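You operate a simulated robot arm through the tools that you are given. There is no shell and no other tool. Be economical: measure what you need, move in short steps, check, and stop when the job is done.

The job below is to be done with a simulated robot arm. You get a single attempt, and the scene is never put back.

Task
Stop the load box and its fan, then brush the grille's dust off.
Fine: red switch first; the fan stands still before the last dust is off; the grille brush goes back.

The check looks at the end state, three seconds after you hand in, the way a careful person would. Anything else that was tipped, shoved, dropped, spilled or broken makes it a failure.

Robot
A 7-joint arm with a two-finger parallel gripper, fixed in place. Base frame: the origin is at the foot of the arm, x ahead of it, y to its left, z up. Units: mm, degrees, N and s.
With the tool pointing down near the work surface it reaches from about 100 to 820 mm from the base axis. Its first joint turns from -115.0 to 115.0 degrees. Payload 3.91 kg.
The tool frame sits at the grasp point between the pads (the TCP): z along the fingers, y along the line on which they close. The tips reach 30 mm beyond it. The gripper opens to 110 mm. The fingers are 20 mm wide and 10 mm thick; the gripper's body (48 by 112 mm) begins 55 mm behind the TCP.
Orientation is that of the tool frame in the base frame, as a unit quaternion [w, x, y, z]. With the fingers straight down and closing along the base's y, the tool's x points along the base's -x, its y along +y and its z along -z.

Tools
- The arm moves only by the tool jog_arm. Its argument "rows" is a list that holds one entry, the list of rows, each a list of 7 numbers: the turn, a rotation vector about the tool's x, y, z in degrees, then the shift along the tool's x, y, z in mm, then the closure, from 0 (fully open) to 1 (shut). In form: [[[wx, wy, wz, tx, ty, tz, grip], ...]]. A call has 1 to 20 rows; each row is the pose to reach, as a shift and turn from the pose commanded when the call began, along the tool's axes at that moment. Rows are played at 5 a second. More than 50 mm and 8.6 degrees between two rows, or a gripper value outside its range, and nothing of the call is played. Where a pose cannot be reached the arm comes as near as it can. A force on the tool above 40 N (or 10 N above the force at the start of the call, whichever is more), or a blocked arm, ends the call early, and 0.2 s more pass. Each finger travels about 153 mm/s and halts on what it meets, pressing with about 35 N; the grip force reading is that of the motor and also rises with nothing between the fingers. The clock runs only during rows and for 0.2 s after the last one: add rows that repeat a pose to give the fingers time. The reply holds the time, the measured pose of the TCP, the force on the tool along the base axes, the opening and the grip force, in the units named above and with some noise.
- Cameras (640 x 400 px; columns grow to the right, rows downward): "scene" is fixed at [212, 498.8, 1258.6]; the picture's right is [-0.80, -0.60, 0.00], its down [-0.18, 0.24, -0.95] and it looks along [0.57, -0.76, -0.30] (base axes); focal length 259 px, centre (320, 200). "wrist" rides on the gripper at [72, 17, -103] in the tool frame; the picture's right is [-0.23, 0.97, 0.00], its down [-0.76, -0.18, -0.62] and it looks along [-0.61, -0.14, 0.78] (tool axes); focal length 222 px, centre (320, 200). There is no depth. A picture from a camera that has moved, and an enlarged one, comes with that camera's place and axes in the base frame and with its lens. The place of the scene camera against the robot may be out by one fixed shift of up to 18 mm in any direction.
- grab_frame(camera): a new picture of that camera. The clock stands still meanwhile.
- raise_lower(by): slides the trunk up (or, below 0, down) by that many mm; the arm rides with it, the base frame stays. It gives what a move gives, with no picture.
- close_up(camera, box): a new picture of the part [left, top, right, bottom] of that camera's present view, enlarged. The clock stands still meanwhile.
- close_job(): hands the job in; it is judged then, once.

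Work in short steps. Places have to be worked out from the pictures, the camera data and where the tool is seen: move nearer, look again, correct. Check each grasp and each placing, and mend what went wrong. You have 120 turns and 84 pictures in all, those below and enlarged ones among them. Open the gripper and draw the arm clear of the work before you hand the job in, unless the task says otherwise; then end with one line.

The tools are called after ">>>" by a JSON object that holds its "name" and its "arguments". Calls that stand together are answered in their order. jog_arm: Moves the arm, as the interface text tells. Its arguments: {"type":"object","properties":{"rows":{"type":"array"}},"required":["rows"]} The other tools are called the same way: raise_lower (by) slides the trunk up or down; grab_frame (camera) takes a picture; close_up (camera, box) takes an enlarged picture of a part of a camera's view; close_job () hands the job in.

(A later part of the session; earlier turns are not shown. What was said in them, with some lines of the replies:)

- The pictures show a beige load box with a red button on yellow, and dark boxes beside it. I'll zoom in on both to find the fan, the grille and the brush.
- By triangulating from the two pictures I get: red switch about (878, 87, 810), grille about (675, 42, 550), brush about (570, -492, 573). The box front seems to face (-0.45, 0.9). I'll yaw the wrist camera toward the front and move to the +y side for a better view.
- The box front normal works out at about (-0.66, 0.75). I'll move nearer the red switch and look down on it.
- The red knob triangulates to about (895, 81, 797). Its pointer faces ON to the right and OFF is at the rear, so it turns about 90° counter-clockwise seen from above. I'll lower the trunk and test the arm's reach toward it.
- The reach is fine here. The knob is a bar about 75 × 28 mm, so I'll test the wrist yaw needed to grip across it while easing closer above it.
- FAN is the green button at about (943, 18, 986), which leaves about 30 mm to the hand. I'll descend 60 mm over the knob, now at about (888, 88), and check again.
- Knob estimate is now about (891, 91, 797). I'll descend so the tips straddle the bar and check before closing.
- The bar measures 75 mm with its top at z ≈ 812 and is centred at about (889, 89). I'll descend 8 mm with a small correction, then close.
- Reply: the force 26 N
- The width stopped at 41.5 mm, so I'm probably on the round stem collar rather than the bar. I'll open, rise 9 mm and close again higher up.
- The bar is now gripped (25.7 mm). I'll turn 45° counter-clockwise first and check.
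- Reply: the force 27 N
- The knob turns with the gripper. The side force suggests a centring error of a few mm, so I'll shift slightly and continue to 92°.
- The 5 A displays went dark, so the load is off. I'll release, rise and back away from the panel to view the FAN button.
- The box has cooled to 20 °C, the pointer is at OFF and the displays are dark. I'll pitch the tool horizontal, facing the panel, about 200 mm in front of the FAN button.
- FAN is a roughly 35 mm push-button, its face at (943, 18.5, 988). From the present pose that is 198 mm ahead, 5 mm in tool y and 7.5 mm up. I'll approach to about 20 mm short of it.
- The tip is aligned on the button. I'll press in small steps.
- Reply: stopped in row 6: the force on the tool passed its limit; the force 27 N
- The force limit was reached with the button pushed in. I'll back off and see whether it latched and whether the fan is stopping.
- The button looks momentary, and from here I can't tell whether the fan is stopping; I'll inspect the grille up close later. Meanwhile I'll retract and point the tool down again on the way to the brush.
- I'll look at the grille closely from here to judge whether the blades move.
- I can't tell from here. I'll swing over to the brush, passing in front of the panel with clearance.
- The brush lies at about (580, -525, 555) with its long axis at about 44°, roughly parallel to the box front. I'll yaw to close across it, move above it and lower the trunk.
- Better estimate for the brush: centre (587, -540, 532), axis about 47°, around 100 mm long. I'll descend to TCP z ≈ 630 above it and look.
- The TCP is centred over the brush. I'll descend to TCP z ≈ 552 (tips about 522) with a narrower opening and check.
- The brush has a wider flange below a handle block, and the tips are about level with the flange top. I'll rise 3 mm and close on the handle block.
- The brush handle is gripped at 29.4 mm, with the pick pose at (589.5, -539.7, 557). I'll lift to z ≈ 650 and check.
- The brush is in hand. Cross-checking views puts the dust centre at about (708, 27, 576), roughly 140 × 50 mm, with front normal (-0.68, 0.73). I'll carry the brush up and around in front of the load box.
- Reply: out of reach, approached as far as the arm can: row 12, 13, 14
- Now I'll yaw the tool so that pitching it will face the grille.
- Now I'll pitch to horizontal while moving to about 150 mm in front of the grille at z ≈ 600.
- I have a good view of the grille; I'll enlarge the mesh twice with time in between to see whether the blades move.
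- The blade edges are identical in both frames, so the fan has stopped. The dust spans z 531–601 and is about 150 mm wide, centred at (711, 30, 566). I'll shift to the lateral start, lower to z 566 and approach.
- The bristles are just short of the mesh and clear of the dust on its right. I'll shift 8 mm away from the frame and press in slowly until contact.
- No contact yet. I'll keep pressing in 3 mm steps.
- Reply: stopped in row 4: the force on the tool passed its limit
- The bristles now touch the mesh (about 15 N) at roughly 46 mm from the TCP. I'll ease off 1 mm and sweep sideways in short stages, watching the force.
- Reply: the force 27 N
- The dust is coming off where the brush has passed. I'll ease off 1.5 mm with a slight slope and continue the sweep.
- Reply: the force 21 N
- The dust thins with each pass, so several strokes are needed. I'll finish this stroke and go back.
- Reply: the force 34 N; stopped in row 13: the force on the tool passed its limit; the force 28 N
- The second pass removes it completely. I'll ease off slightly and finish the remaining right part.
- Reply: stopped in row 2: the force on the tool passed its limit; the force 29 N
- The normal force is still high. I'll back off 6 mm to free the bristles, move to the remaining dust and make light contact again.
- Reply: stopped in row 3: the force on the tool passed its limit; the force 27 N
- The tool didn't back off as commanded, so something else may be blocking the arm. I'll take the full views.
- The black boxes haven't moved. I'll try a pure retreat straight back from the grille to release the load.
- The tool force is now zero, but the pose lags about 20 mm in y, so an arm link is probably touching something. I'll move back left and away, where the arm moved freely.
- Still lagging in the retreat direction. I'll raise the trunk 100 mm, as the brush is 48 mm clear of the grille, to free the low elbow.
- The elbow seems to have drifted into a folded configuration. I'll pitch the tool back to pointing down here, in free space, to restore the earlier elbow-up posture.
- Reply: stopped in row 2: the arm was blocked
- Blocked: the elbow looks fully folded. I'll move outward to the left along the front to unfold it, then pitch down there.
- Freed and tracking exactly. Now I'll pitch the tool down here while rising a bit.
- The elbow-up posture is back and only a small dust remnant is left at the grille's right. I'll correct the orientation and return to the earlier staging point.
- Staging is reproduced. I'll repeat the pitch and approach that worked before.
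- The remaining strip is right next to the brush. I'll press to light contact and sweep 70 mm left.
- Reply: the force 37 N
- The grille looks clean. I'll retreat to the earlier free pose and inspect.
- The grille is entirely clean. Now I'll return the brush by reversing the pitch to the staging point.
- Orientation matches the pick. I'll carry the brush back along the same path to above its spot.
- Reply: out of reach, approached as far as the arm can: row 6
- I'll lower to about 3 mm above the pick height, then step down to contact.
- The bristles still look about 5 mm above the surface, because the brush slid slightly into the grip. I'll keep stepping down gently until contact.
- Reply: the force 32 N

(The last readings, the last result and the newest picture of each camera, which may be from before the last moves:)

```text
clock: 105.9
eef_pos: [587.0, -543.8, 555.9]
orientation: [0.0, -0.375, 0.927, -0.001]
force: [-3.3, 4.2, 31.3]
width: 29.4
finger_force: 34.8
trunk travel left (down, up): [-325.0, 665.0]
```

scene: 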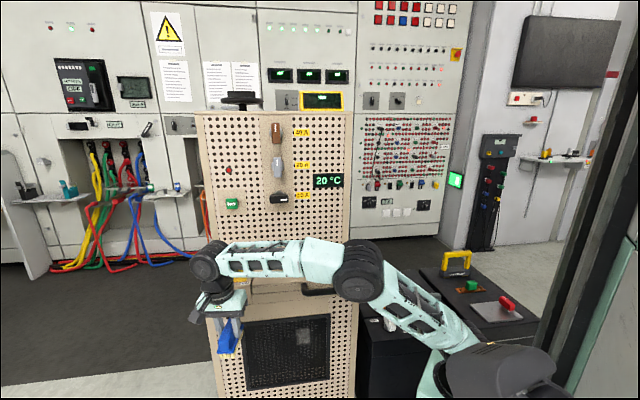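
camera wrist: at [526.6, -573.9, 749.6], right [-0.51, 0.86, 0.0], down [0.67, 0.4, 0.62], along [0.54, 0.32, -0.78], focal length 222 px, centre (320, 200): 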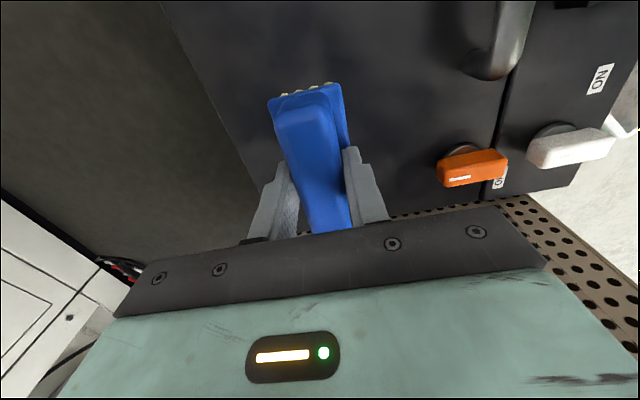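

There is firm contact (31 N), so the brush is standing on the box. I'll ease up 1.5 mm, open and rise.

>>> {"name": "jog_arm", "arguments": {"rows": [[[0, 0, 0, 0, 0, -1, 0.9], [0, 0, 0, 0, 0, -1.5, 0.9], [0, 0, 0, 0, 0, -1.5, 0.7], [0, 0, 0, 0, 0, -1.5, 0.55], [0, 0, 0, 0, 0, -1.5, 0.4], [0, 0, 0, 0, 0, -1.5, 0.3], [0, 0, 0, 0, 0, -30, 0.3], [0, 0, 0, 0, 0, -70, 0.3], [0, 0, 0, 0, 0, -110, 0.3]]]}}

>>> {"name": "close_up", "arguments": {"camera": "scene", "box": [350, 240, 440, 310]}}

```text
clock: 107.9
eef_pos: [588.1, -542.3, 662.9]
orientation: [0.0, -0.374, 0.927, 0.0]
force: [-0.7, -1.0, -0.1]
width: 77.0
finger_force: 0.1
trunk travel left (down, up): [-325.0, 665.0]
```

```text
5.71 times, centred on (395, 275) of scene
camera zoom: at [212.0, 498.8, 1258.6], right [-0.8, -0.6, 0.0], down [-0.18, 0.24, -0.95], along [0.57, -0.76, -0.3], focal length 1480 px, centre (-109, -229)
```

zoom: 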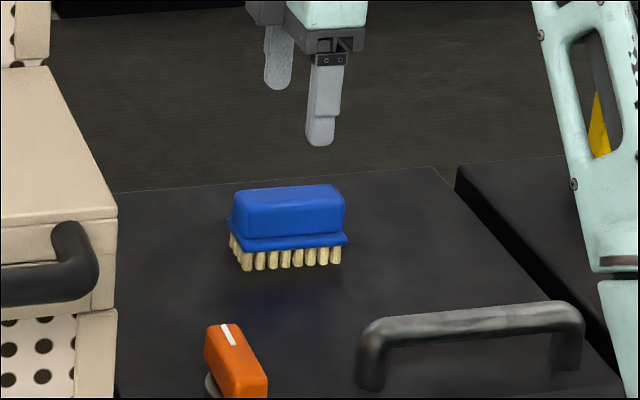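

The brush stands within a few mm of its original spot. I'll draw the arm clear and take final views.

>>> {"name": "jog_arm", "arguments": {"rows": [[[0, 0, 0, 0, 0, -45, 0], [0, 0, 0, 0, 30, -90, 0], [0, 0, 0, -10, 65, -135, 0], [0, 0, 0, -25, 105, -170, 0], [0, 0, 0, -35, 145, -190, 0], [0, 0, 0, -46, 180, -200, 0], [0, 0, 0, -46, 180, -200, 0]]]}}

>>> {"name": "grab_frame", "arguments": {"camera": "scene"}}

>>> {"name": "close_up", "arguments": {"camera": "scene", "box": [195, 220, 355, 395]}}

```text
refused: row 2 steps farther than a row can; nothing moved
```

```text
9 pictures are left
```

scene: 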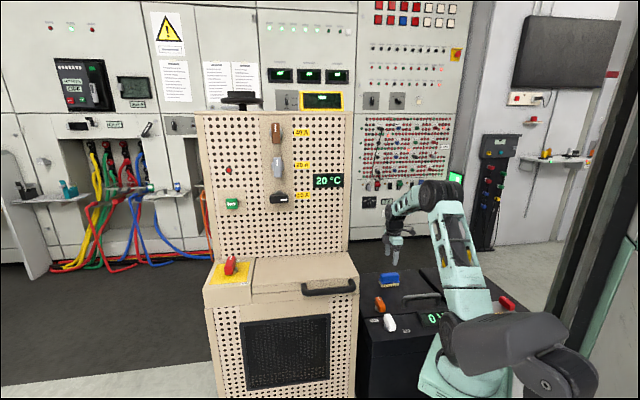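

```text
2.29 times, centred on (275, 308) of scene
camera zoom: at [212.0, 498.8, 1258.6], right [-0.8, -0.6, 0.0], down [-0.18, 0.24, -0.95], along [0.57, -0.76, -0.3], focal length 592 px, centre (423, -46)
```

zoom: 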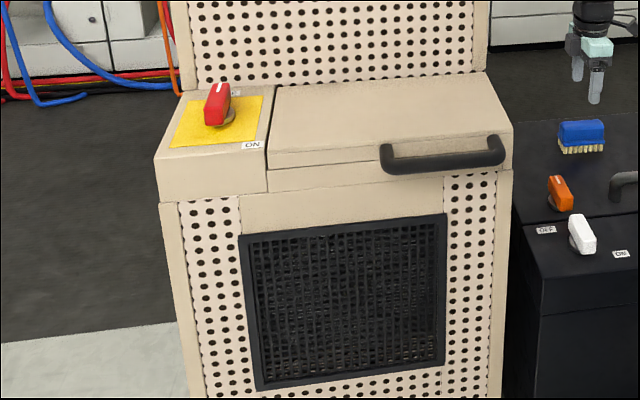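

Everything looks right, but that move was refused because a step was too long. I'll repeat it with smaller steps.

>>> {"name": "jog_arm", "arguments": {"rows": [[[0, 0, 0, 0, 0, -40, 0], [0, 0, 0, 0, 0, -80, 0], [0, 0, 0, 0, 10, -120, 0], [0, 0, 0, -8, 30, -155, 0], [0, 0, 0, -16, 60, -180, 0], [0, 0, 0, -26, 95, -200, 0], [0, 0, 0, -36, 130, -210, 0], [0, 0, 0, -46, 165, -215, 0]]]}}

>>> {"name": "grab_frame", "arguments": {"camera": "scene"}}

```text
clock: 109.7
eef_pos: [505.6, -392.4, 878.2]
orientation: [0.0, -0.374, 0.927, 0.0]
force: [0.4, 0.5, -1.0]
width: 110.1
finger_force: 0.1
trunk travel left (down, up): [-325.0, 665.0]
```

```text
7 pictures are left
```

scene: 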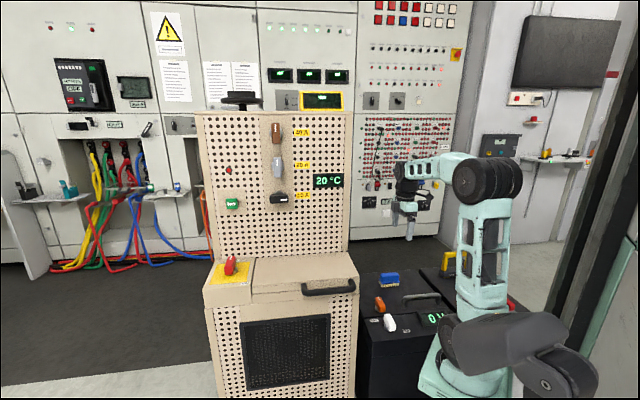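

The red switch is off, the fan is stopped, the grille is clean, the brush is back, and the arm is clear with the gripper open. I'm handing in.

>>> {"name": "close_job", "arguments": {}}

```text
The job is handed in.
```

The load box was switched off at the red switch first, then the fan was stopped and seen standing still before brushing; the grille is clean and the brush is back within a few mm of its place.
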